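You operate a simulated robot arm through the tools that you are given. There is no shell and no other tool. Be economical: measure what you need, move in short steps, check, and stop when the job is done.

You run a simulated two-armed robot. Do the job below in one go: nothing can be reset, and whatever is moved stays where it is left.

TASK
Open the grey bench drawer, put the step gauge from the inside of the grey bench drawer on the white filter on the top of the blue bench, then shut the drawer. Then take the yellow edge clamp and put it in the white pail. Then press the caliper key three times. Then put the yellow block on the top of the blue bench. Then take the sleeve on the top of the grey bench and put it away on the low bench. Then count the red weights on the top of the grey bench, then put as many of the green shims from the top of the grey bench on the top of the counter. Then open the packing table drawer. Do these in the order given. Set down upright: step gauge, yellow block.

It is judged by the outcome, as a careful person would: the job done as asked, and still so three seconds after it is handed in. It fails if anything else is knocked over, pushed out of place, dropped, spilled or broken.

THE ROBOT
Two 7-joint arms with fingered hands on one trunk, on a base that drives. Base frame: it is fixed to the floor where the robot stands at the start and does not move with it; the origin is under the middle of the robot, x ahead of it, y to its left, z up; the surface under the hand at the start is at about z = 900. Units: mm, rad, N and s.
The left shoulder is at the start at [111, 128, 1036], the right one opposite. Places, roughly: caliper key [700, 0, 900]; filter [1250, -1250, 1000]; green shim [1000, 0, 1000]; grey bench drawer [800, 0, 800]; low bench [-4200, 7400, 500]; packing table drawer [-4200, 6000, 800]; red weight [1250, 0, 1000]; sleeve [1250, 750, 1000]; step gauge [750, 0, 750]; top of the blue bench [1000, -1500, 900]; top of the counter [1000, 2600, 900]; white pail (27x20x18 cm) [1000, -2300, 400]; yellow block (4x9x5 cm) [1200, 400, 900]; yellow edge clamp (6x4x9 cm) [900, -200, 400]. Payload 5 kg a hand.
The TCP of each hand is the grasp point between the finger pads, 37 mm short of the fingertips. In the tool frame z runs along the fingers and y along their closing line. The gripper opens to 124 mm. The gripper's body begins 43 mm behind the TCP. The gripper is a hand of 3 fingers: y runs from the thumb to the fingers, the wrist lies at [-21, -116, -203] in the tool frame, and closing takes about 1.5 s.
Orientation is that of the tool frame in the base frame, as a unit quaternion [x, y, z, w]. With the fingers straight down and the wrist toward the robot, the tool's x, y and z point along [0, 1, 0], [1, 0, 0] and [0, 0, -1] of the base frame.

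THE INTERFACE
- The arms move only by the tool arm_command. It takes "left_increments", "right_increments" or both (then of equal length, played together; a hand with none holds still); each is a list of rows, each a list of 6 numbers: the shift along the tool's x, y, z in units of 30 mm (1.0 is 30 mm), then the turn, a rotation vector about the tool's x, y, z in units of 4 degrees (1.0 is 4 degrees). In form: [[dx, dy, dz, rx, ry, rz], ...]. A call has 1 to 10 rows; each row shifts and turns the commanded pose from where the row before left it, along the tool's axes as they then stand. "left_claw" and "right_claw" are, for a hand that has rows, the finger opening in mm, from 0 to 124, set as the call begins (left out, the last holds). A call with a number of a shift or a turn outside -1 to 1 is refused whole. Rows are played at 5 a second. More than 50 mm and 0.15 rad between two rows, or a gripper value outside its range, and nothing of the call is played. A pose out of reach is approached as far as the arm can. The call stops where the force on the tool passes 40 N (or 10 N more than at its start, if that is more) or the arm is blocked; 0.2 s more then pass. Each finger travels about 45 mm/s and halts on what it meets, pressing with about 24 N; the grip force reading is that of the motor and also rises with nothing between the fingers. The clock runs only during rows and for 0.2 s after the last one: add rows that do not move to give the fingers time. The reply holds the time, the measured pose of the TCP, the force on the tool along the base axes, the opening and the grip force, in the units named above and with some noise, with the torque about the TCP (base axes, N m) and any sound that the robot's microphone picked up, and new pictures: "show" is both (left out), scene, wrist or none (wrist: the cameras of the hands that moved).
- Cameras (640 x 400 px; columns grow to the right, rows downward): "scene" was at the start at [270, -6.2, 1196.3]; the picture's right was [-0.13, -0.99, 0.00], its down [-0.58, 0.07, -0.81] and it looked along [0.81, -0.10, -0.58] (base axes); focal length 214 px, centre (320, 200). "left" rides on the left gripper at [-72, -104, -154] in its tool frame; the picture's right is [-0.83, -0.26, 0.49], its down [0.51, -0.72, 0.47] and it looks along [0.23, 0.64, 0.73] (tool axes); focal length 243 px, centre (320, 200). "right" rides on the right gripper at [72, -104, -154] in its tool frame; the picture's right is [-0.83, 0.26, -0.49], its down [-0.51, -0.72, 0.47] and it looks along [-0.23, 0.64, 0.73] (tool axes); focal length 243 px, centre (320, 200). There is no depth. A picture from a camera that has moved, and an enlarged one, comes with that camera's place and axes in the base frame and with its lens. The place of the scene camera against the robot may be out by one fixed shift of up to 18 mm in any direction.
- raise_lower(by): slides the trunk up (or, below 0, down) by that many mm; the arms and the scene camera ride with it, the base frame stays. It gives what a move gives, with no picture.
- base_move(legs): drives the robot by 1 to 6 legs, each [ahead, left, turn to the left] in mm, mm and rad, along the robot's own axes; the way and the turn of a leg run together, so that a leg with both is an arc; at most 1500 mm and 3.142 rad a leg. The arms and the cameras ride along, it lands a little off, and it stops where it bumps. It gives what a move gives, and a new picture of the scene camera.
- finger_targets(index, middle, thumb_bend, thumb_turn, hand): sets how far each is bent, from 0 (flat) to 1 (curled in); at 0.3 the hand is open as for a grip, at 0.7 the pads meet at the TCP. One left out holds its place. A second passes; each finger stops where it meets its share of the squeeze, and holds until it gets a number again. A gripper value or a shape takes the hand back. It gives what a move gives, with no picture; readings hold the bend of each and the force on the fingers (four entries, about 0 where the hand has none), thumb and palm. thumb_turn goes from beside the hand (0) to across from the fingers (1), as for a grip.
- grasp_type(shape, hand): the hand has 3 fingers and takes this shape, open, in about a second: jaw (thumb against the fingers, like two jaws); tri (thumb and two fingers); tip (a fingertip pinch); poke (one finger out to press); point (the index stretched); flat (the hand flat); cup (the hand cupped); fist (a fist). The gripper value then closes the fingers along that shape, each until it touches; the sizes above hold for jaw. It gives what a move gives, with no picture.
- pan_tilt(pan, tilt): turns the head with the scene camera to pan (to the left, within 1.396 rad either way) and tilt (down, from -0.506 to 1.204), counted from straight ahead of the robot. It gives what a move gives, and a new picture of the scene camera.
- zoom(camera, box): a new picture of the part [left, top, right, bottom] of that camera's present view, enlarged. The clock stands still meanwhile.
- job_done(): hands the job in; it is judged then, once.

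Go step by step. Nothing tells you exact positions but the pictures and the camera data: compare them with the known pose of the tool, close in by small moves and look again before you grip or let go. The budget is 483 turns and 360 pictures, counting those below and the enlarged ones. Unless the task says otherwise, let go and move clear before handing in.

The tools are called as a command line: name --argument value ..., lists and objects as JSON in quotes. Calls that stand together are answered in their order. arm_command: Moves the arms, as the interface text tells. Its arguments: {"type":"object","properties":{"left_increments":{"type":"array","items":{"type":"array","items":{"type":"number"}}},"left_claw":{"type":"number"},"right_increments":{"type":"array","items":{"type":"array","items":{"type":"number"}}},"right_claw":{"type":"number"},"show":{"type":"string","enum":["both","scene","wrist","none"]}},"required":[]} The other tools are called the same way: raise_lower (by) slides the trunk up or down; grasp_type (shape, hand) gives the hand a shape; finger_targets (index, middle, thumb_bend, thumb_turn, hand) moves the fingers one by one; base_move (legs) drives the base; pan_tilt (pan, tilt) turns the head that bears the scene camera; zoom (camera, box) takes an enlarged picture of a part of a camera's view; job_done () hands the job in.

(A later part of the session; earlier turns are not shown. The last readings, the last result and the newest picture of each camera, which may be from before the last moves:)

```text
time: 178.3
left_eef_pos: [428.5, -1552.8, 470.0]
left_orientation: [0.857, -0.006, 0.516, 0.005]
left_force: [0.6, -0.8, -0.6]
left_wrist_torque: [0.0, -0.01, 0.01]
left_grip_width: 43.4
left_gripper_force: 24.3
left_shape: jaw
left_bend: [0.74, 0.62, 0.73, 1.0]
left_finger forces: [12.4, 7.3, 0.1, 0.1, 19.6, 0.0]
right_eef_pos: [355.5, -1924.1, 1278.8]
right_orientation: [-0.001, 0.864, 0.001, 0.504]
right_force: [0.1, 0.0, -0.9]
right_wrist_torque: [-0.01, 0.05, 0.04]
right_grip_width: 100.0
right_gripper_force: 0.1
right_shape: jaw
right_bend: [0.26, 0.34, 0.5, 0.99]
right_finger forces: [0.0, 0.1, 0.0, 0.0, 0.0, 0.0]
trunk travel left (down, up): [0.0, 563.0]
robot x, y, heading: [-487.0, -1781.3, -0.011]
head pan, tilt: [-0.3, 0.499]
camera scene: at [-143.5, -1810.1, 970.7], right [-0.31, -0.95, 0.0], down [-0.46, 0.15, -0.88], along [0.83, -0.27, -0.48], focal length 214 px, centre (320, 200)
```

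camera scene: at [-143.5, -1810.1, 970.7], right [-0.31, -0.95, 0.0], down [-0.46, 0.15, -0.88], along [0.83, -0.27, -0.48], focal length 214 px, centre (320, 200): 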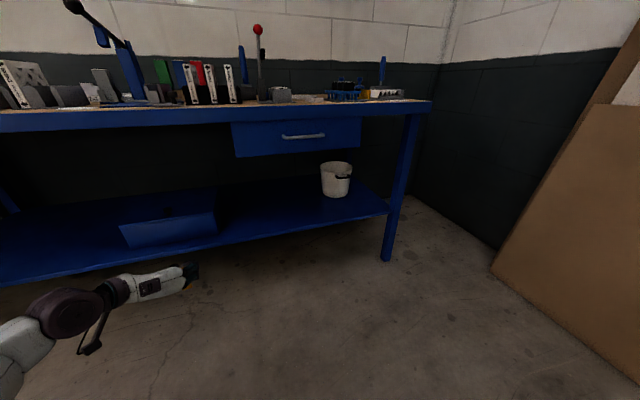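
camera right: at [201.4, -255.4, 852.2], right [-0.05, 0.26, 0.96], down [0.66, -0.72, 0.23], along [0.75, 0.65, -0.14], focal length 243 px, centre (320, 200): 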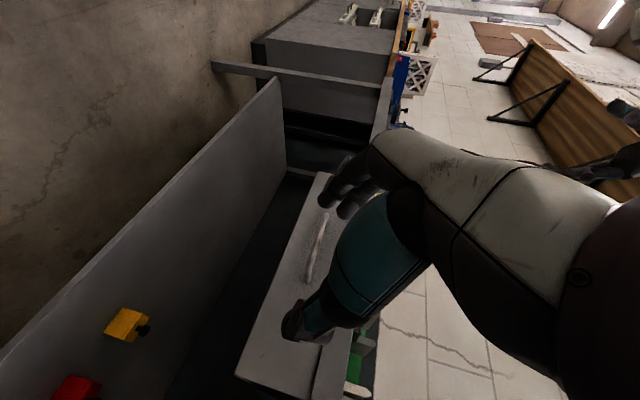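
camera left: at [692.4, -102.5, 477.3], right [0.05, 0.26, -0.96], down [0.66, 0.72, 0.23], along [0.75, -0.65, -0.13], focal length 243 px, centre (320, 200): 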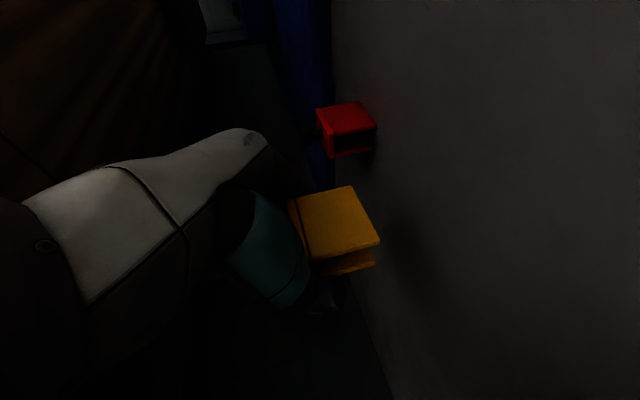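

The pail is near [930, -2260], rim at about z 545, under the blue drawer (bottom about 740). I'll raise and flatten the left hand slightly and bring it inward before driving over.

arm_command --left_increments '[[0.88, 0.6, -0.47, 0, 0.5, 0], [0.88, 0.6, -0.45, 0, 0.5, 0], [0.9, 0.6, -0.43, 0, 0.5, 0], [0.9, 0.6, -0.4, 0, 0.5, 0], [0.9, 0.6, -0.35, 0, 0, 0], [0, 0.6, 0, 0, 0, 0], [0, 0.6, 0, 0, 0, 0], [0, 0.6, 0, 0, 0, 0], [0, 0.6, 0, 0, 0, 0], [0, 0.6, 0, 0, 0, 0]]' --show "none"

base_move --legs '[[0, -520, 0.015]]'

pan_tilt --pan 0.0 --tilt 0.5

```text
time: 180.5
left_eef_pos: [420.2, -1733.9, 618.3]
left_orientation: [0.818, -0.006, 0.575, 0.006]
left_force: [0.2, 0.4, -0.8]
left_wrist_torque: [-0.01, 0.01, 0.01]
left_grip_width: 43.5
left_gripper_force: 24.1
left_shape: jaw
left_bend: [0.74, 0.62, 0.74, 1.0]
left_finger forces: [12.4, 7.3, 0.0, 0.0, 19.6, 0.0]
right_eef_pos: [355.2, -1923.4, 1279.1]
right_orientation: [-0.002, 0.863, 0.002, 0.504]
right_force: [0.0, -0.4, 0.0]
right_wrist_torque: [0.0, 0.01, -0.02]
right_grip_width: 100.0
right_gripper_force: 0.3
right_shape: jaw
right_bend: [0.26, 0.34, 0.5, 0.99]
right_finger forces: [0.0, 0.0, 0.0, 0.0, 0.1, 0.0]
trunk travel left (down, up): [0.0, 563.0]
robot x, y, heading: [-487.4, -1783.7, -0.013]
head pan, tilt: [-0.3, 0.499]
```

```text
time: 185.6
left_eef_pos: [415.3, -2247.3, 618.2]
left_orientation: [0.819, -0.001, 0.574, 0.003]
left_force: [0.7, 0.7, -0.3]
left_wrist_torque: [-0.03, 0.01, 0.02]
left_grip_width: 43.3
left_gripper_force: 24.2
left_shape: jaw
left_bend: [0.74, 0.62, 0.74, 1.0]
left_finger forces: [12.2, 7.3, 0.1, 0.0, 19.4, 0.1]
right_eef_pos: [351.6, -2437.2, 1278.8]
right_orientation: [-0.007, 0.863, 0.005, 0.505]
right_force: [0.3, 0.2, -0.4]
right_wrist_torque: [0.03, 0.05, -0.03]
right_grip_width: 100.3
right_gripper_force: 0.0
right_shape: jaw
right_bend: [0.26, 0.34, 0.5, 0.99]
right_finger forces: [0.0, 0.0, 0.1, 0.0, 0.1, 0.1]
trunk travel left (down, up): [0.0, 563.0]
robot x, y, heading: [-489.5, -2307.0, -0.002]
head pan, tilt: [-0.3, 0.499]
camera scene: at [-147.6, -2329.8, 970.7], right [-0.3, -0.95, 0.0], down [-0.46, 0.14, -0.88], along [0.84, -0.26, -0.48], focal length 214 px, centre (320, 200)
```

scene: 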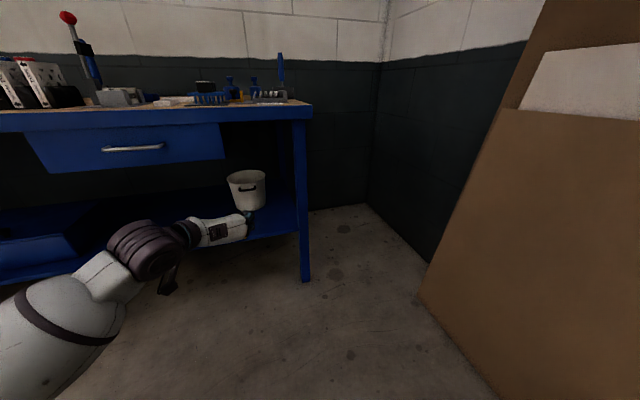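

```text
time: 186.4
left_eef_pos: [415.3, -2247.1, 618.5]
left_orientation: [0.818, -0.001, 0.575, 0.003]
left_force: [-0.8, 0.8, -0.8]
left_wrist_torque: [-0.06, 0.0, 0.01]
left_grip_width: 43.3
left_gripper_force: 23.9
left_shape: jaw
left_bend: [0.74, 0.62, 0.74, 1.0]
left_finger forces: [12.2, 7.3, 0.0, 0.1, 19.4, 0.1]
right_eef_pos: [351.8, -2437.6, 1277.8]
right_orientation: [-0.008, 0.863, 0.004, 0.504]
right_force: [-0.2, 0.3, -0.2]
right_wrist_torque: [-0.01, 0.01, -0.01]
right_grip_width: 100.1
right_gripper_force: 0.0
right_shape: jaw
right_bend: [0.26, 0.34, 0.5, 0.99]
right_finger forces: [0.0, 0.0, 0.0, 0.0, 0.1, 0.0]
trunk travel left (down, up): [0.0, 563.0]
robot x, y, heading: [-490.8, -2307.0, -0.005]
head pan, tilt: [0.0, 0.499]
camera scene: at [-143.4, -2302.9, 970.8], right [0.0, -1.0, 0.0], down [-0.48, 0.0, -0.88], along [0.88, 0.0, -0.48], focal length 214 px, centre (320, 200)
```

scene: 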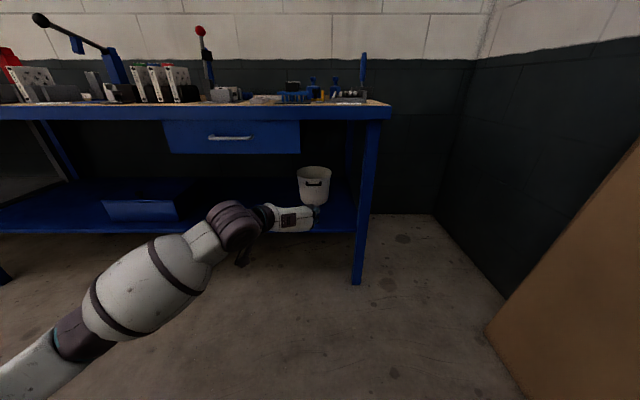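

zoom --camera "scene" --box '[230, 140, 390, 240]'

zoom --camera "left" --box '[0, 0, 640, 400]'

```text
4.00 times, centred on (310, 190) of scene
camera zoom: at [-143.4, -2302.9, 970.8], right [0.0, -1.0, 0.0], down [-0.48, 0.0, -0.88], along [0.88, 0.0, -0.48], focal length 858 px, centre (360, 240)
```

zoom: 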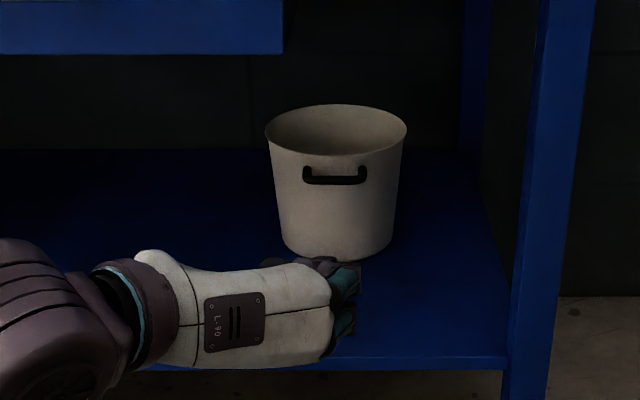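

```text
1.00 times, centred on (320, 200) of left (not enlarged: the box is as wide or as high as the picture)
camera zoom: at [246.6, -2141.4, 601.6], right [0.18, 0.26, -0.95], down [0.62, 0.72, 0.31], along [0.76, -0.64, -0.03], focal length 243 px, centre (320, 200)
```

zoom: 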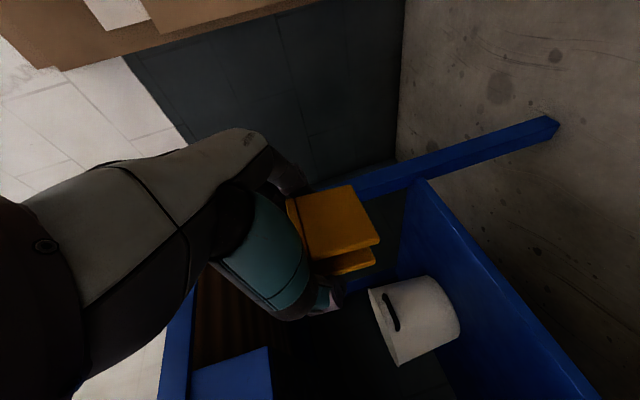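

The drawer's right edge is about y -2231, so I'll yaw the left hand so its wrist stays to the right of the drawer, and raise it a bit.

arm_command --left_increments '[[0.22, 0, -0.08, 0.94, 0, -0.34], [0.22, 0, -0.08, 0.94, 0, -0.34], [0.22, 0, -0.08, 0.94, 0, -0.34], [0.22, 0, -0.08, 0.94, 0, -0.34], [0.22, 0, -0.08, 0.94, 0, -0.34], [0, 0, 0, 0.94, 0, -0.34], [0, 0, 0, 0.94, 0, -0.34], [0, 0, 0, 0.94, 0, -0.34], [0, 0, 0, 0.94, 0, -0.34]]' --show "scene"

```text
time: 188.4
left_eef_pos: [416.1, -2247.8, 653.6]
left_orientation: [0.78, 0.253, 0.545, -0.176]
left_force: [0.6, -0.5, -0.4]
left_wrist_torque: [-0.01, -0.04, 0.02]
left_grip_width: 43.3
left_gripper_force: 24.0
left_shape: jaw
left_bend: [0.74, 0.62, 0.74, 1.0]
left_finger forces: [12.2, 7.2, 0.2, 0.0, 19.3, 0.0]
right_eef_pos: [352.2, -2437.3, 1278.3]
right_orientation: [-0.007, 0.863, 0.005, 0.505]
right_force: [0.1, -0.4, 0.6]
right_wrist_torque: [0.04, -0.01, -0.02]
right_grip_width: 100.0
right_gripper_force: 0.1
right_shape: jaw
right_bend: [0.26, 0.34, 0.5, 0.99]
right_finger forces: [0.1, 0.0, 0.1, 0.0, 0.0, 0.0]
trunk travel left (down, up): [0.0, 563.0]
robot x, y, heading: [-490.4, -2308.3, -0.002]
head pan, tilt: [0.0, 0.499]
camera scene: at [-143.4, -2303.0, 970.7], right [0.0, -1.0, 0.0], down [-0.48, 0.0, -0.88], along [0.88, 0.0, -0.48], focal length 214 px, centre (320, 200)
```

scene: 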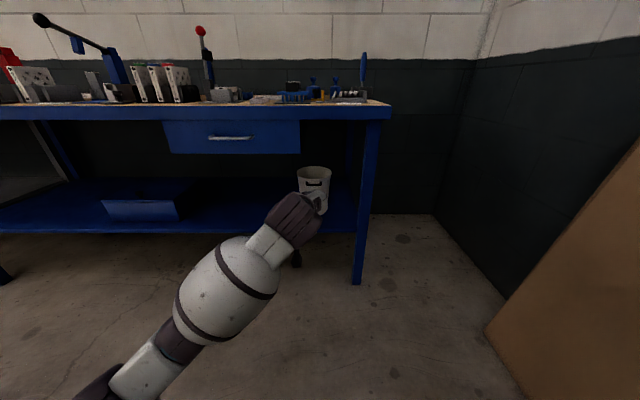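

base_move --legs '[[0, -22, 0], [380, 0, 0]]'

zoom --camera "left" --box '[0, 0, 640, 400]'

```text
time: 191.3
left_eef_pos: [799.5, -2266.7, 652.6]
left_orientation: [0.779, 0.253, 0.547, -0.175]
left_force: [0.7, 0.5, -1.2]
left_wrist_torque: [-0.01, 0.0, 0.0]
left_grip_width: 43.0
left_gripper_force: 23.5
left_shape: jaw
left_bend: [0.74, 0.62, 0.74, 1.0]
left_finger forces: [12.1, 7.0, 0.0, 0.1, 19.2, 0.1]
right_eef_pos: [738.5, -2458.1, 1277.4]
right_orientation: [-0.008, 0.864, 0.006, 0.503]
right_force: [0.2, -0.5, 0.1]
right_wrist_torque: [0.02, 0.01, 0.01]
right_grip_width: 99.7
right_gripper_force: 0.1
right_shape: jaw
right_bend: [0.26, 0.34, 0.5, 0.99]
right_finger forces: [0.0, 0.1, 0.0, 0.1, 0.0, 0.0]
trunk travel left (down, up): [0.0, 563.0]
robot x, y, heading: [-106.1, -2329.0, -0.003]
head pan, tilt: [0.0, 0.499]
camera scene: at [241.9, -2324.0, 970.6], right [0.0, -1.0, 0.0], down [-0.48, 0.0, -0.88], along [0.88, 0.0, -0.48], focal length 214 px, centre (320, 200)
```

scene: 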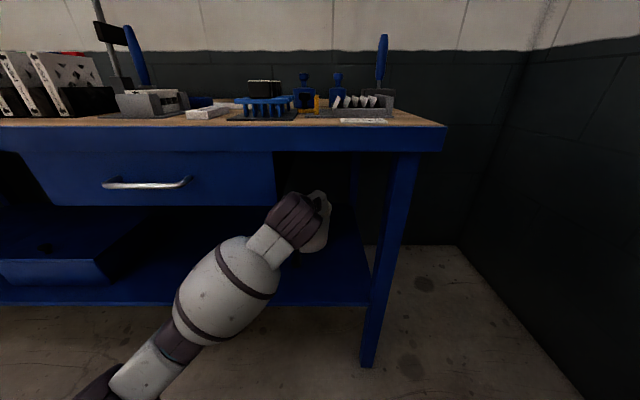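

```text
1.00 times, centred on (320, 200) of left (not enlarged: the box is as wide or as high as the picture)
camera zoom: at [602.0, -2280.6, 636.7], right [-0.01, 0.32, -0.95], down [0.08, 0.95, 0.31], along [1.0, -0.07, -0.03], focal length 243 px, centre (320, 200)
```

zoom: 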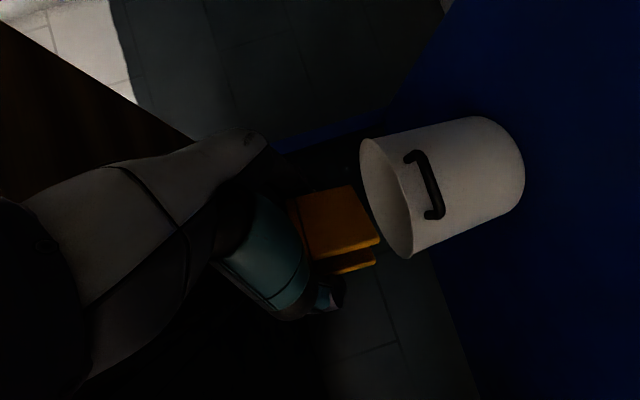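

Rim is about z 535, y -2278; the clamp is above it. Driving in 155 mm.

base_move --legs '[[155, -8, 0]]'

zoom --camera "left" --box '[160, 80, 560, 330]'

```text
time: 192.7
left_eef_pos: [932.8, -2280.4, 648.4]
left_orientation: [0.78, 0.25, 0.545, -0.178]
left_force: [0.2, 1.0, 0.5]
left_wrist_torque: [-0.07, 0.13, -0.05]
left_grip_width: 37.4
left_gripper_force: 24.0
left_shape: jaw
left_bend: [0.75, 0.73, 0.77, 1.0]
left_finger forces: [15.6, 0.2, 0.1, 0.1, 15.6, 0.0]
right_eef_pos: [868.0, -2473.9, 1281.1]
right_orientation: [-0.004, 0.863, 0.004, 0.505]
right_force: [-0.4, 0.1, -0.5]
right_wrist_torque: [-0.04, 0.0, -0.03]
right_grip_width: 99.8
right_gripper_force: 0.0
right_shape: jaw
right_bend: [0.26, 0.34, 0.5, 0.99]
right_finger forces: [0.1, 0.0, 0.0, 0.1, 0.0, 0.0]
trunk travel left (down, up): [0.0, 563.0]
robot x, y, heading: [28.1, -2339.4, -0.005]
head pan, tilt: [0.0, 0.499]
stopped in leg 1: the robot was blocked; the commanded pose is now the measured one
camera scene: at [372.8, -2335.6, 970.3], right [-0.01, -1.0, 0.0], down [-0.48, 0.0, -0.88], along [0.88, -0.01, -0.48], focal length 214 px, centre (320, 200)
```

scene: 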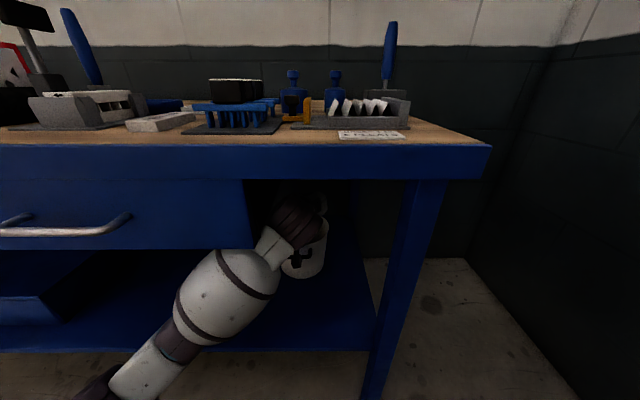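

```text
1.60 times, centred on (360, 205) of left
camera zoom: at [734.1, -2294.5, 632.8], right [-0.01, 0.32, -0.95], down [0.08, 0.94, 0.32], along [1.0, -0.07, -0.04], focal length 388 px, centre (256, 192)
```

zoom: 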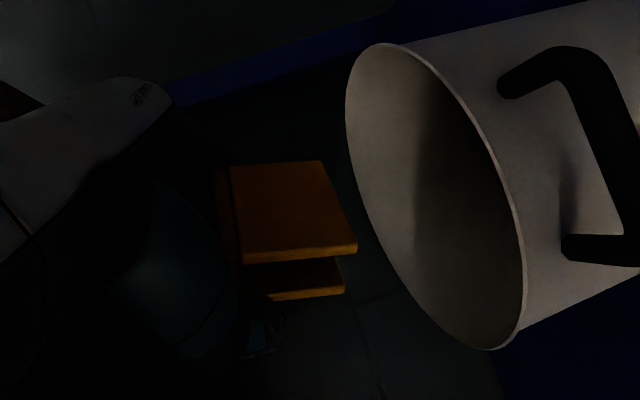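

Something blocked the forearm, likely the drawer's right edge, and the clamp shifted slightly in the grip. I'll back off and check.

base_move --legs '[[-150, 0, 0]]'

zoom --camera "left" --box '[160, 80, 560, 330]'

```text
time: 194.1
left_eef_pos: [777.0, -2279.2, 650.5]
left_orientation: [0.779, 0.251, 0.546, -0.178]
left_force: [-0.7, 0.3, -0.3]
left_wrist_torque: [0.03, 0.03, -0.01]
left_grip_width: 37.3
left_gripper_force: 24.1
left_shape: jaw
left_bend: [0.75, 0.73, 0.77, 1.0]
left_finger forces: [15.6, 0.2, 0.0, 0.0, 15.5, 0.1]
right_eef_pos: [710.2, -2473.2, 1282.5]
right_orientation: [-0.005, 0.862, 0.006, 0.506]
right_force: [-0.5, -0.2, 0.2]
right_wrist_torque: [-0.03, 0.02, -0.05]
right_grip_width: 100.3
right_gripper_force: 0.1
right_shape: jaw
right_bend: [0.26, 0.34, 0.5, 0.99]
right_finger forces: [0.1, 0.1, 0.0, 0.1, 0.1, 0.0]
trunk travel left (down, up): [0.0, 563.0]
robot x, y, heading: [-126.9, -2338.7, -0.01]
head pan, tilt: [0.0, 0.499]
camera scene: at [216.1, -2334.8, 971.1], right [0.0, -1.0, 0.0], down [-0.48, 0.0, -0.88], along [0.88, 0.0, -0.48], focal length 214 px, centre (320, 200)
```

scene: 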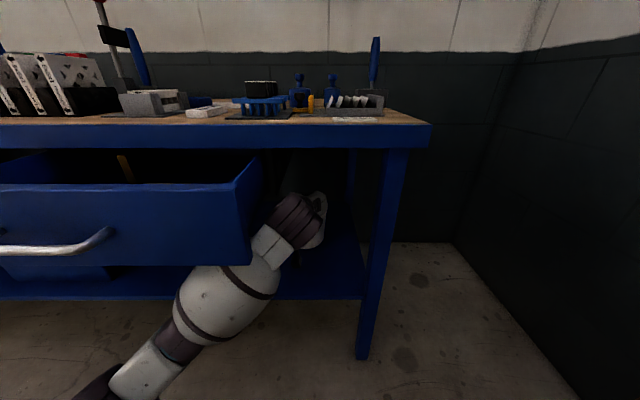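

```text
1.60 times, centred on (360, 205) of left
camera zoom: at [578.0, -2292.8, 635.0], right [-0.01, 0.32, -0.95], down [0.08, 0.94, 0.32], along [1.0, -0.07, -0.03], focal length 388 px, centre (256, 192)
```

zoom: 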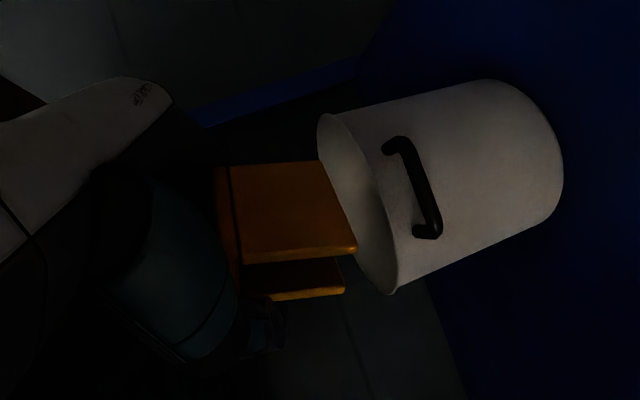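

The drawer got hooked and pulled open about 150 mm. I'll drive forward again, which pushes it back shut and also puts the clamp over the pail, then lower the hand so it unhooks.

base_move --legs '[[150, 0, 0.01]]'

```text
time: 195.5
left_eef_pos: [934.2, -2275.4, 643.9]
left_orientation: [0.78, 0.252, 0.542, -0.184]
left_force: [-0.3, 0.7, -0.6]
left_wrist_torque: [-0.02, 0.0, 0.0]
left_grip_width: 37.2
left_gripper_force: 23.6
left_shape: jaw
left_bend: [0.75, 0.73, 0.77, 1.0]
left_finger forces: [15.0, 0.0, 0.0, 0.0, 14.9, 0.1]
right_eef_pos: [872.8, -2471.2, 1275.7]
right_orientation: [-0.007, 0.863, 0.009, 0.504]
right_force: [0.1, -0.2, 0.4]
right_wrist_torque: [-0.04, 0.02, -0.02]
right_grip_width: 100.0
right_gripper_force: 0.1
right_shape: jaw
right_bend: [0.26, 0.34, 0.5, 0.99]
right_finger forces: [0.0, 0.0, 0.0, 0.0, 0.0, 0.1]
trunk travel left (down, up): [0.0, 563.0]
robot x, y, heading: [25.2, -2337.5, 0.001]
head pan, tilt: [0.0, 0.499]
camera scene: at [376.4, -2335.5, 968.6], right [0.0, -1.0, 0.0], down [-0.48, 0.0, -0.88], along [0.88, 0.0, -0.48], focal length 214 px, centre (320, 200)
```

scene: 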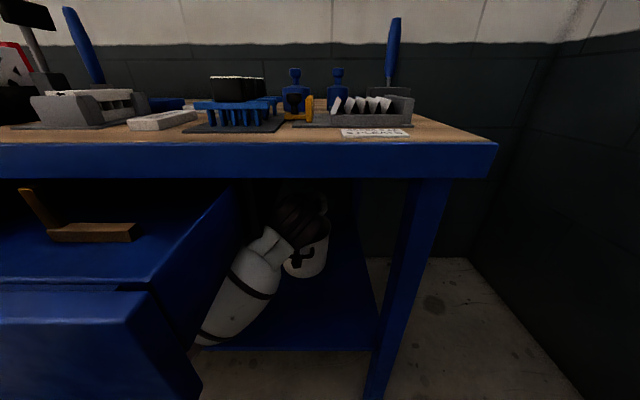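

The drawer stayed open, to be shut afterwards. The clamp is over the pail; let me check the wrist view.

zoom --camera "left" --box '[160, 80, 560, 330]'

zoom --camera "scene" --box '[180, 180, 400, 320]'

```text
1.60 times, centred on (360, 205) of left
camera zoom: at [736.2, -2290.2, 629.1], right [-0.02, 0.32, -0.95], down [0.07, 0.94, 0.32], along [1.0, -0.06, -0.04], focal length 388 px, centre (256, 192)
```

zoom: 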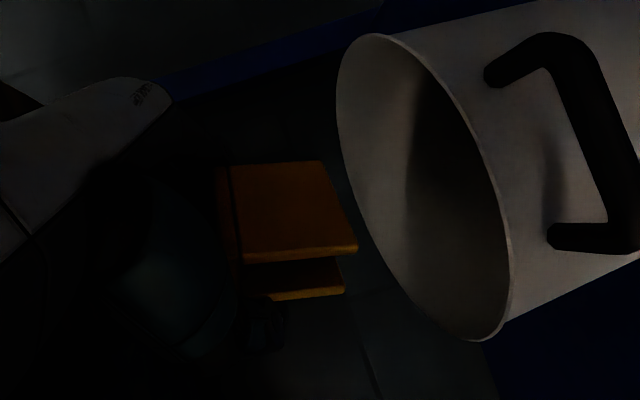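

```text
2.86 times, centred on (290, 250) of scene
camera zoom: at [376.4, -2335.5, 968.6], right [0.0, -1.0, 0.0], down [-0.48, 0.0, -0.88], along [0.88, 0.0, -0.48], focal length 613 px, centre (406, 57)
```

zoom: 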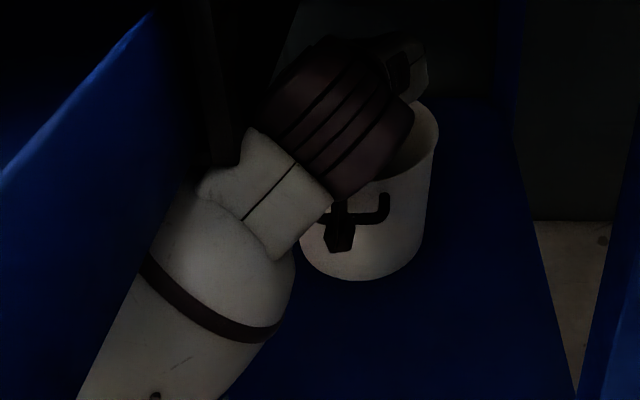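

Clamp is centred over the opening. Lowering 80 mm into the pail mouth.

arm_command --left_increments '[[-0.5, 0, 0.18, 0, 0, 0], [-0.5, 0, 0.18, 0, 0, 0], [-0.5, 0, 0.18, 0, 0, 0], [-0.5, 0, 0.18, 0, 0, 0], [-0.5, 0, 0.18, 0, 0, 0]]' --show "none"

zoom --camera "left" --box '[160, 80, 560, 330]'

```text
time: 196.7
left_eef_pos: [930.8, -2272.1, 567.3]
left_orientation: [0.778, 0.254, 0.545, -0.181]
left_force: [-0.9, -0.3, -1.2]
left_wrist_torque: [0.0, 0.04, 0.0]
left_grip_width: 36.7
left_gripper_force: 24.3
left_shape: jaw
left_bend: [0.75, 0.73, 0.78, 1.0]
left_finger forces: [14.3, 0.0, 0.0, 0.1, 12.2, 0.1]
right_eef_pos: [866.7, -2466.5, 1280.9]
right_orientation: [-0.009, 0.862, 0.007, 0.506]
right_force: [0.1, -0.4, -0.5]
right_wrist_torque: [0.01, -0.01, -0.01]
right_grip_width: 99.8
right_gripper_force: 0.1
right_shape: jaw
right_bend: [0.26, 0.34, 0.5, 0.99]
right_finger forces: [0.1, 0.0, 0.0, 0.0, 0.1, 0.1]
trunk travel left (down, up): [0.0, 563.0]
robot x, y, heading: [20.6, -2337.2, -0.001]
head pan, tilt: [0.0, 0.499]
```

```text
1.60 times, centred on (360, 205) of left
camera zoom: at [731.6, -2287.3, 552.9], right [-0.02, 0.32, -0.95], down [0.07, 0.94, 0.32], along [1.0, -0.06, -0.04], focal length 388 px, centre (256, 192)
```

zoom: 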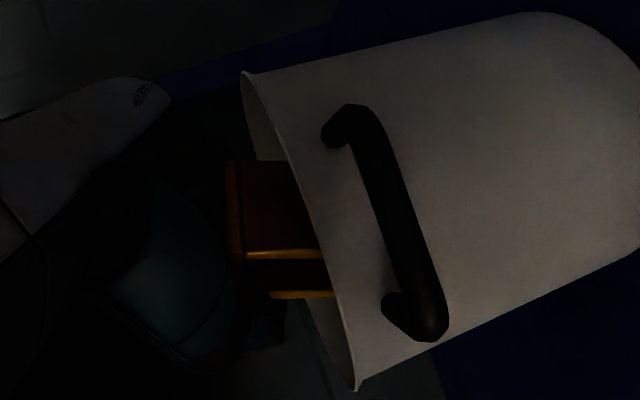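

The clamp's lower part is inside the pail. Releasing.

arm_command --left_increments '[[0, 0, 0, 0, 0, 0], [0, 0, 0, 0, 0, 0], [0, 0, 0, 0, 0, 0], [0, 0, 0, 0, 0, 0], [0, 0, 0, 0, 0, 0], [0, 0, 0, 0, 0, 0]]' --left_claw 90 --show "wrist"

```text
time: 198.1
left_eef_pos: [930.8, -2271.9, 570.2]
left_orientation: [0.779, 0.253, 0.544, -0.182]
left_force: [-0.3, 0.0, 0.6]
left_wrist_torque: [0.0, 0.0, 0.01]
left_grip_width: 89.4
left_gripper_force: 0.0
left_shape: jaw
left_bend: [0.27, 0.37, 0.57, 0.99]
left_finger forces: [0.1, 0.0, 0.0, 0.1, 0.1, 0.0]
right_eef_pos: [865.9, -2466.9, 1282.4]
right_orientation: [-0.008, 0.862, 0.007, 0.506]
right_force: [0.3, -0.4, 0.8]
right_wrist_torque: [0.0, 0.0, 0.0]
right_grip_width: 99.8
right_gripper_force: 0.1
right_shape: jaw
right_bend: [0.26, 0.34, 0.5, 0.99]
right_finger forces: [0.0, 0.1, 0.0, 0.0, 0.0, 0.0]
trunk travel left (down, up): [0.0, 563.0]
robot x, y, heading: [23.3, -2342.8, 0.004]
head pan, tilt: [0.0, 0.499]
camera left: at [731.6, -2287.1, 553.9], right [-0.01, 0.32, -0.95], down [0.07, 0.94, 0.32], along [1.0, -0.06, -0.04], focal length 243 px, centre (320, 200)
```

left: 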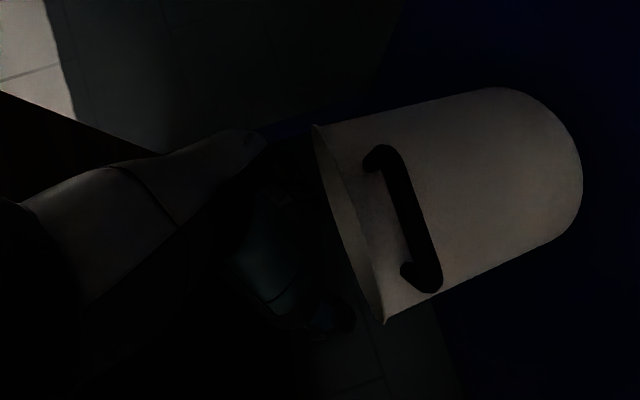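

The clamp is in the pail. Raising the hand, shifting right away from the drawer, then backing out.

arm_command --left_increments '[[0.47, 0, -0.17, 0, 0, 0], [0.47, 0, -0.17, 0, 0, 0], [0.47, 0, -0.17, 0, 0, 0]]' --show "none"

base_move --legs '[[0, -75, 0]]'

base_move --legs '[[-60, 0, 0]]'

```text
time: 198.9
left_eef_pos: [931.1, -2273.2, 614.2]
left_orientation: [0.779, 0.253, 0.544, -0.181]
left_force: [0.4, 0.5, -0.5]
left_wrist_torque: [0.0, 0.01, 0.03]
left_grip_width: 89.8
left_gripper_force: 0.0
left_shape: jaw
left_bend: [0.27, 0.37, 0.57, 0.99]
left_finger forces: [0.0, 0.0, 0.0, 0.0, 0.1, 0.1]
right_eef_pos: [864.9, -2468.7, 1281.3]
right_orientation: [-0.008, 0.862, 0.008, 0.506]
right_force: [0.6, 0.5, -0.2]
right_wrist_torque: [-0.02, -0.01, -0.03]
right_grip_width: 100.2
right_gripper_force: 0.1
right_shape: jaw
right_bend: [0.26, 0.34, 0.5, 0.99]
right_finger forces: [0.0, 0.1, 0.1, 0.1, 0.0, 0.1]
trunk travel left (down, up): [0.0, 563.0]
robot x, y, heading: [25.7, -2339.3, 0.011]
head pan, tilt: [0.0, 0.499]
```

```text
time: 200.2
left_eef_pos: [933.4, -2350.5, 613.2]
left_orientation: [0.78, 0.252, 0.544, -0.18]
left_force: [-0.3, -0.3, 0.5]
left_wrist_torque: [-0.01, -0.03, 0.01]
left_grip_width: 89.7
left_gripper_force: 0.0
left_shape: jaw
left_bend: [0.27, 0.37, 0.57, 0.99]
left_finger forces: [0.0, 0.0, 0.0, 0.0, 0.0, 0.0]
right_eef_pos: [866.9, -2545.1, 1282.4]
right_orientation: [-0.007, 0.862, 0.007, 0.506]
right_force: [-0.4, -0.9, -0.2]
right_wrist_torque: [-0.01, 0.0, 0.01]
right_grip_width: 99.9
right_gripper_force: 0.1
right_shape: jaw
right_bend: [0.26, 0.34, 0.5, 0.99]
right_finger forces: [0.1, 0.1, 0.0, 0.1, 0.0, 0.0]
trunk travel left (down, up): [0.0, 563.0]
robot x, y, heading: [22.2, -2415.3, 0.003]
head pan, tilt: [0.0, 0.499]
camera scene: at [371.1, -2409.1, 970.8], right [0.0, -1.0, 0.0], down [-0.48, 0.0, -0.88], along [0.88, 0.0, -0.48], focal length 214 px, centre (320, 200)
```

scene: 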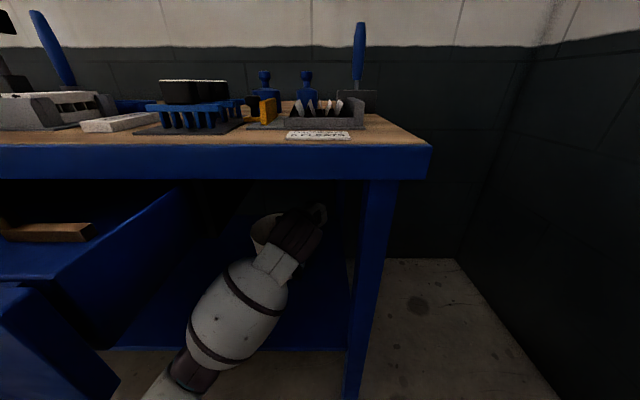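

```text
time: 201.2
left_eef_pos: [872.4, -2349.0, 614.6]
left_orientation: [0.779, 0.253, 0.545, -0.181]
left_force: [-0.1, 0.3, 0.0]
left_wrist_torque: [0.03, 0.02, 0.0]
left_grip_width: 89.9
left_gripper_force: 0.0
left_shape: jaw
left_bend: [0.27, 0.37, 0.57, 0.99]
left_finger forces: [0.0, 0.0, 0.0, 0.1, 0.1, 0.1]
right_eef_pos: [805.6, -2543.5, 1283.3]
right_orientation: [-0.007, 0.863, 0.007, 0.506]
right_force: [-0.5, 0.6, 0.6]
right_wrist_torque: [0.0, 0.03, -0.04]
right_grip_width: 99.9
right_gripper_force: 0.1
right_shape: jaw
right_bend: [0.26, 0.34, 0.5, 0.99]
right_finger forces: [0.0, 0.1, 0.0, 0.0, 0.0, 0.1]
trunk travel left (down, up): [0.0, 563.0]
robot x, y, heading: [-36.0, -2414.3, 0.003]
head pan, tilt: [0.0, 0.499]
camera scene: at [311.0, -2408.7, 971.1], right [0.0, -1.0, 0.0], down [-0.48, 0.0, -0.88], along [0.88, 0.0, -0.48], focal length 214 px, centre (320, 200)
```

scene: 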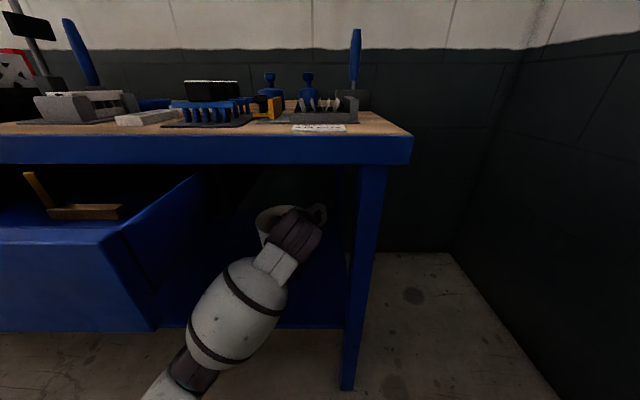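

The drawer is not following now. Backing out more.

base_move --legs '[[-120, -20, 0]]'

base_move --legs '[[-250, 0, 0]]'

```text
time: 202.4
left_eef_pos: [752.1, -2369.7, 614.2]
left_orientation: [0.779, 0.254, 0.545, -0.181]
left_force: [0.5, 0.6, 0.5]
left_wrist_torque: [-0.02, -0.02, 0.0]
left_grip_width: 89.7
left_gripper_force: 0.1
left_shape: jaw
left_bend: [0.27, 0.37, 0.57, 0.99]
left_finger forces: [0.0, 0.1, 0.0, 0.0, 0.0, 0.1]
right_eef_pos: [685.4, -2562.7, 1282.7]
right_orientation: [-0.007, 0.862, 0.008, 0.507]
right_force: [-1.5, -0.9, 0.8]
right_wrist_torque: [-0.04, 0.0, 0.01]
right_grip_width: 100.3
right_gripper_force: 0.0
right_shape: jaw
right_bend: [0.26, 0.34, 0.5, 0.99]
right_finger forces: [0.0, 0.0, 0.0, 0.0, 0.1, 0.1]
trunk travel left (down, up): [0.0, 563.0]
robot x, y, heading: [-153.0, -2431.9, 0.005]
head pan, tilt: [0.0, 0.499]
camera scene: at [191.6, -2428.5, 971.0], right [0.0, -1.0, 0.0], down [-0.48, 0.0, -0.88], along [0.88, 0.0, -0.48], focal length 214 px, centre (320, 200)
```

scene: 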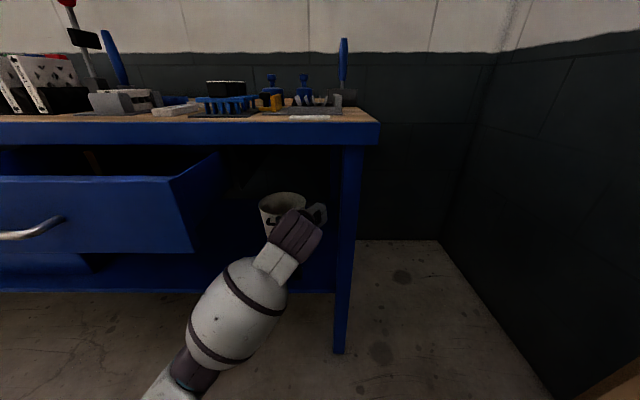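

```text
time: 204.2
left_eef_pos: [504.0, -2368.9, 613.3]
left_orientation: [0.779, 0.253, 0.544, -0.18]
left_force: [0.2, -0.3, -0.3]
left_wrist_torque: [0.01, -0.01, 0.02]
left_grip_width: 89.7
left_gripper_force: 0.0
left_shape: jaw
left_bend: [0.27, 0.37, 0.57, 0.99]
left_finger forces: [0.0, 0.0, 0.1, 0.1, 0.1, 0.0]
right_eef_pos: [436.9, -2563.1, 1283.6]
right_orientation: [-0.007, 0.862, 0.008, 0.506]
right_force: [-0.5, -0.4, -0.2]
right_wrist_torque: [-0.01, 0.02, -0.03]
right_grip_width: 99.9
right_gripper_force: 0.1
right_shape: jaw
right_bend: [0.26, 0.34, 0.5, 0.99]
right_finger forces: [0.1, 0.0, 0.0, 0.1, 0.0, 0.0]
trunk travel left (down, up): [0.0, 563.0]
robot x, y, heading: [-402.9, -2438.7, 0.005]
head pan, tilt: [0.0, 0.499]
camera scene: at [-57.5, -2429.1, 970.9], right [0.0, -1.0, 0.0], down [-0.48, 0.0, -0.88], along [0.88, 0.0, -0.48], focal length 214 px, centre (320, 200)
```

scene: 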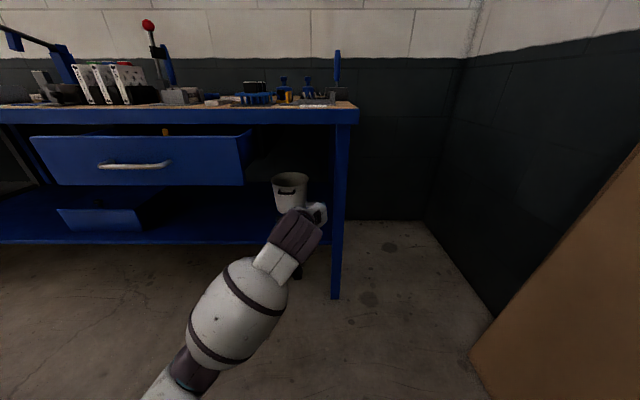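

Clear of the drawer. Now I'll straighten and close the left hand, raise it to handle height, and go to push this drawer back shut.

arm_command --left_increments '[[0.64, 0, -0.23, -0.94, 0, 0.34], [0.64, 0, -0.23, -0.94, 0, 0.34], [0.64, 0, -0.23, -0.94, 0, 0.34], [0.64, 0, -0.23, -0.94, 0, 0.34], [0.64, 0, -0.23, -0.94, 0, 0.34], [0.64, 0, -0.23, -0.94, 0, 0.34], [0.64, 0, -0.23, -0.94, 0, 0.34], [0.64, 0, -0.23, -0.94, 0, 0.34], [0.64, 0, -0.23, -0.94, 0, 0.34]]' --left_claw 0 --show "none"

base_move --legs '[[-150, 0, 0], [0, 375, 0]]'

```text
time: 206.2
left_eef_pos: [505.9, -2371.1, 796.6]
left_orientation: [0.82, 0.0, 0.573, -0.003]
left_force: [-1.0, 0.3, -0.1]
left_wrist_torque: [0.02, 0.0, -0.02]
left_grip_width: 0.0
left_gripper_force: 24.1
left_shape: jaw
left_bend: [0.7, 0.7, 0.56, 1.0]
left_finger forces: [0.0, 0.1, 0.0, 0.0, 0.0, 0.0]
right_eef_pos: [436.6, -2564.1, 1283.9]
right_orientation: [-0.008, 0.862, 0.007, 0.506]
right_force: [0.3, 0.6, 0.8]
right_wrist_torque: [0.0, 0.0, 0.02]
right_grip_width: 99.9
right_gripper_force: 0.1
right_shape: jaw
right_bend: [0.26, 0.34, 0.5, 0.99]
right_finger forces: [0.1, 0.1, 0.0, 0.0, 0.0, 0.0]
trunk travel left (down, up): [0.0, 563.0]
robot x, y, heading: [-408.0, -2432.8, 0.001]
head pan, tilt: [0.0, 0.499]
```

```text
time: 211.1
left_eef_pos: [355.5, -1999.8, 797.2]
left_orientation: [0.82, -0.001, 0.572, -0.001]
left_force: [-0.3, 0.0, -0.1]
left_wrist_torque: [0.01, 0.0, -0.04]
left_grip_width: 0.0
left_gripper_force: 24.2
left_shape: jaw
left_bend: [0.7, 0.7, 0.56, 1.0]
left_finger forces: [0.0, 0.1, 0.0, 0.1, 0.0, 0.0]
right_eef_pos: [287.1, -2192.0, 1282.8]
right_orientation: [-0.006, 0.862, 0.006, 0.507]
right_force: [0.4, 1.0, -1.0]
right_wrist_torque: [0.01, 0.03, 0.02]
right_grip_width: 99.9
right_gripper_force: 0.0
right_shape: jaw
right_bend: [0.26, 0.34, 0.5, 0.99]
right_finger forces: [0.1, 0.0, 0.1, 0.0, 0.1, 0.1]
trunk travel left (down, up): [0.0, 563.0]
robot x, y, heading: [-552.0, -2055.2, -0.0]
head pan, tilt: [0.0, 0.499]
camera scene: at [-207.5, -2054.8, 970.8], right [0.0, -1.0, 0.0], down [-0.48, 0.0, -0.88], along [0.88, 0.0, -0.48], focal length 214 px, centre (320, 200)
```

scene: 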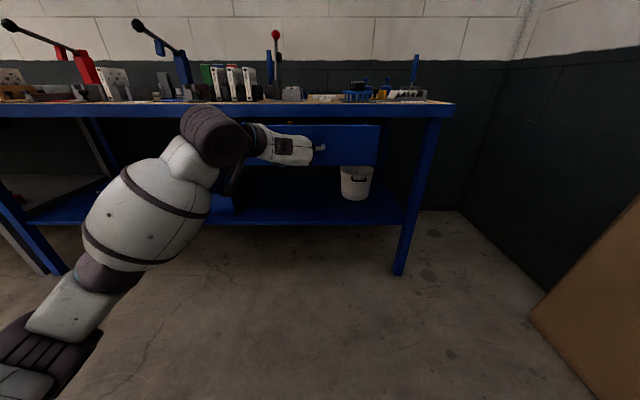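

base_move --legs '[[190, 0, 0]]'

base_move --legs '[[60, 0, 0]]'

```text
time: 212.7
left_eef_pos: [545.4, -2002.4, 796.2]
left_orientation: [0.82, -0.003, 0.572, 0.0]
left_force: [-0.2, 0.2, 0.3]
left_wrist_torque: [0.03, -0.03, -0.02]
left_grip_width: 0.1
left_gripper_force: 24.2
left_shape: jaw
left_bend: [0.7, 0.7, 0.56, 1.0]
left_finger forces: [0.1, 0.1, 0.0, 0.0, 0.1, 0.0]
right_eef_pos: [477.2, -2195.0, 1282.6]
right_orientation: [-0.004, 0.863, 0.005, 0.506]
right_force: [1.0, -0.4, -0.5]
right_wrist_torque: [0.04, 0.01, 0.01]
right_grip_width: 100.0
right_gripper_force: 0.1
right_shape: jaw
right_bend: [0.26, 0.34, 0.5, 0.99]
right_finger forces: [0.1, 0.1, 0.0, 0.1, 0.0, 0.1]
trunk travel left (down, up): [0.0, 563.0]
robot x, y, heading: [-361.8, -2056.9, -0.007]
head pan, tilt: [0.0, 0.499]
camera scene: at [-16.6, -2056.8, 970.6], right [-0.01, -1.0, 0.0], down [-0.48, 0.0, -0.88], along [0.88, 0.0, -0.48], focal length 214 px, centre (320, 200)
```

scene: 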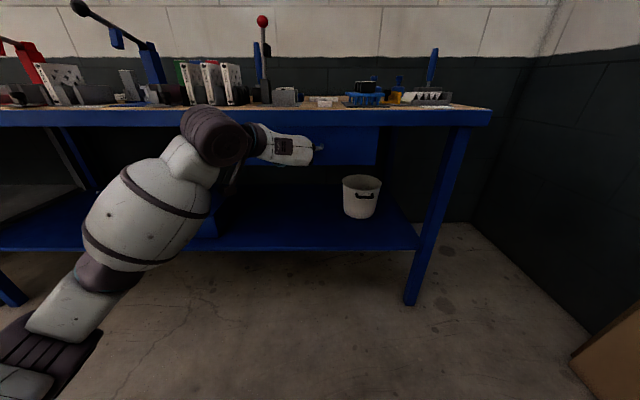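

```text
time: 213.6
left_eef_pos: [579.0, -2006.9, 797.6]
left_orientation: [0.821, -0.007, 0.571, 0.004]
left_force: [-11.0, 2.7, -1.3]
left_wrist_torque: [0.13, 0.03, 0.22]
left_grip_width: 0.0
left_gripper_force: 24.4
left_shape: jaw
left_bend: [0.7, 0.71, 0.57, 1.0]
left_finger forces: [0.1, 17.6, 0.0, 0.0, 0.1, 0.0]
right_eef_pos: [514.5, -2194.4, 1283.5]
right_orientation: [-0.005, 0.862, 0.005, 0.506]
right_force: [0.1, -0.1, 0.0]
right_wrist_torque: [-0.03, 0.0, 0.03]
right_grip_width: 100.2
right_gripper_force: 0.1
right_shape: jaw
right_bend: [0.26, 0.34, 0.5, 0.99]
right_finger forces: [0.0, 0.0, 0.0, 0.0, 0.1, 0.1]
trunk travel left (down, up): [0.0, 563.0]
robot x, y, heading: [-324.1, -2062.5, -0.001]
head pan, tilt: [0.0, 0.499]
stopped in leg 1: the force on the tool passed its limit at 60 N (the readings are from after the stop); the commanded pose is now the measured one
camera scene: at [20.6, -2056.7, 971.2], right [-0.01, -1.0, 0.0], down [-0.48, 0.0, -0.88], along [0.88, 0.0, -0.48], focal length 214 px, centre (320, 200)
```

scene: 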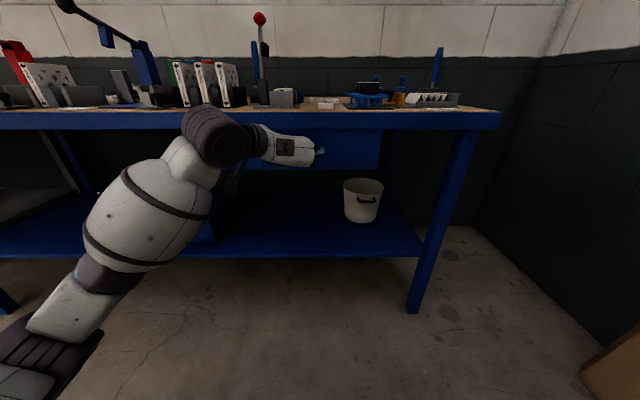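

It stopped on force at the same depth as a closed drawer. Backing off to verify drawer and pail.

base_move --legs '[[-250, 0, 0], [0, 300, 0]]'

pan_tilt --pan -0.4 --tilt 0.5

```text
time: 218.2
left_eef_pos: [330.4, -1713.3, 796.6]
left_orientation: [0.821, -0.005, 0.571, 0.002]
left_force: [0.2, -1.0, -0.2]
left_wrist_torque: [0.02, 0.02, -0.03]
left_grip_width: 0.0
left_gripper_force: 24.2
left_shape: jaw
left_bend: [0.7, 0.7, 0.57, 1.0]
left_finger forces: [0.1, 0.0, 0.0, 0.0, 0.0, 0.0]
right_eef_pos: [267.6, -1900.5, 1282.4]
right_orientation: [-0.007, 0.862, 0.005, 0.506]
right_force: [0.2, -0.4, 1.2]
right_wrist_torque: [0.02, -0.02, -0.03]
right_grip_width: 99.9
right_gripper_force: 0.0
right_shape: jaw
right_bend: [0.26, 0.34, 0.5, 0.99]
right_finger forces: [0.1, 0.0, 0.1, 0.1, 0.0, 0.1]
trunk travel left (down, up): [0.0, 563.0]
robot x, y, heading: [-575.2, -1769.9, -0.009]
head pan, tilt: [0.0, 0.499]
camera scene: at [-226.6, -1763.6, 970.8], right [0.0, -1.0, 0.0], down [-0.48, 0.0, -0.88], along [0.88, 0.0, -0.48], focal length 214 px, centre (320, 200)
```

scene: 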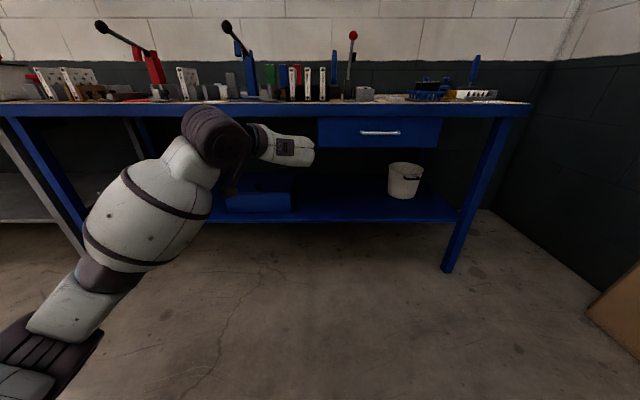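

```text
time: 219.0
left_eef_pos: [330.8, -1713.1, 795.1]
left_orientation: [0.821, -0.005, 0.571, 0.001]
left_force: [0.1, 0.6, 0.6]
left_wrist_torque: [0.02, 0.0, -0.02]
left_grip_width: 0.0
left_gripper_force: 24.1
left_shape: jaw
left_bend: [0.7, 0.7, 0.57, 1.0]
left_finger forces: [0.0, 0.0, 0.0, 0.1, 0.0, 0.0]
right_eef_pos: [267.4, -1900.1, 1282.2]
right_orientation: [-0.005, 0.863, 0.006, 0.505]
right_force: [0.0, 0.7, 0.0]
right_wrist_torque: [0.05, -0.04, -0.02]
right_grip_width: 100.3
right_gripper_force: 0.0
right_shape: jaw
right_bend: [0.26, 0.34, 0.5, 0.99]
right_finger forces: [0.0, 0.0, 0.0, 0.1, 0.0, 0.0]
trunk travel left (down, up): [0.0, 563.0]
robot x, y, heading: [-572.9, -1768.4, 0.001]
head pan, tilt: [-0.4, 0.499]
camera scene: at [-233.8, -1799.1, 970.8], right [-0.39, -0.92, 0.0], down [-0.44, 0.19, -0.88], along [0.81, -0.34, -0.48], focal length 214 px, centre (320, 200)
```

scene: 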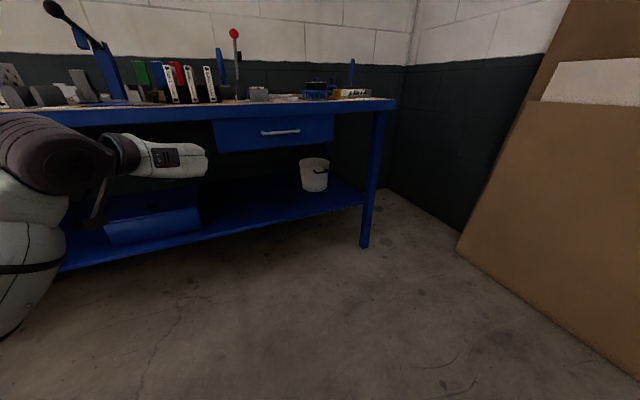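

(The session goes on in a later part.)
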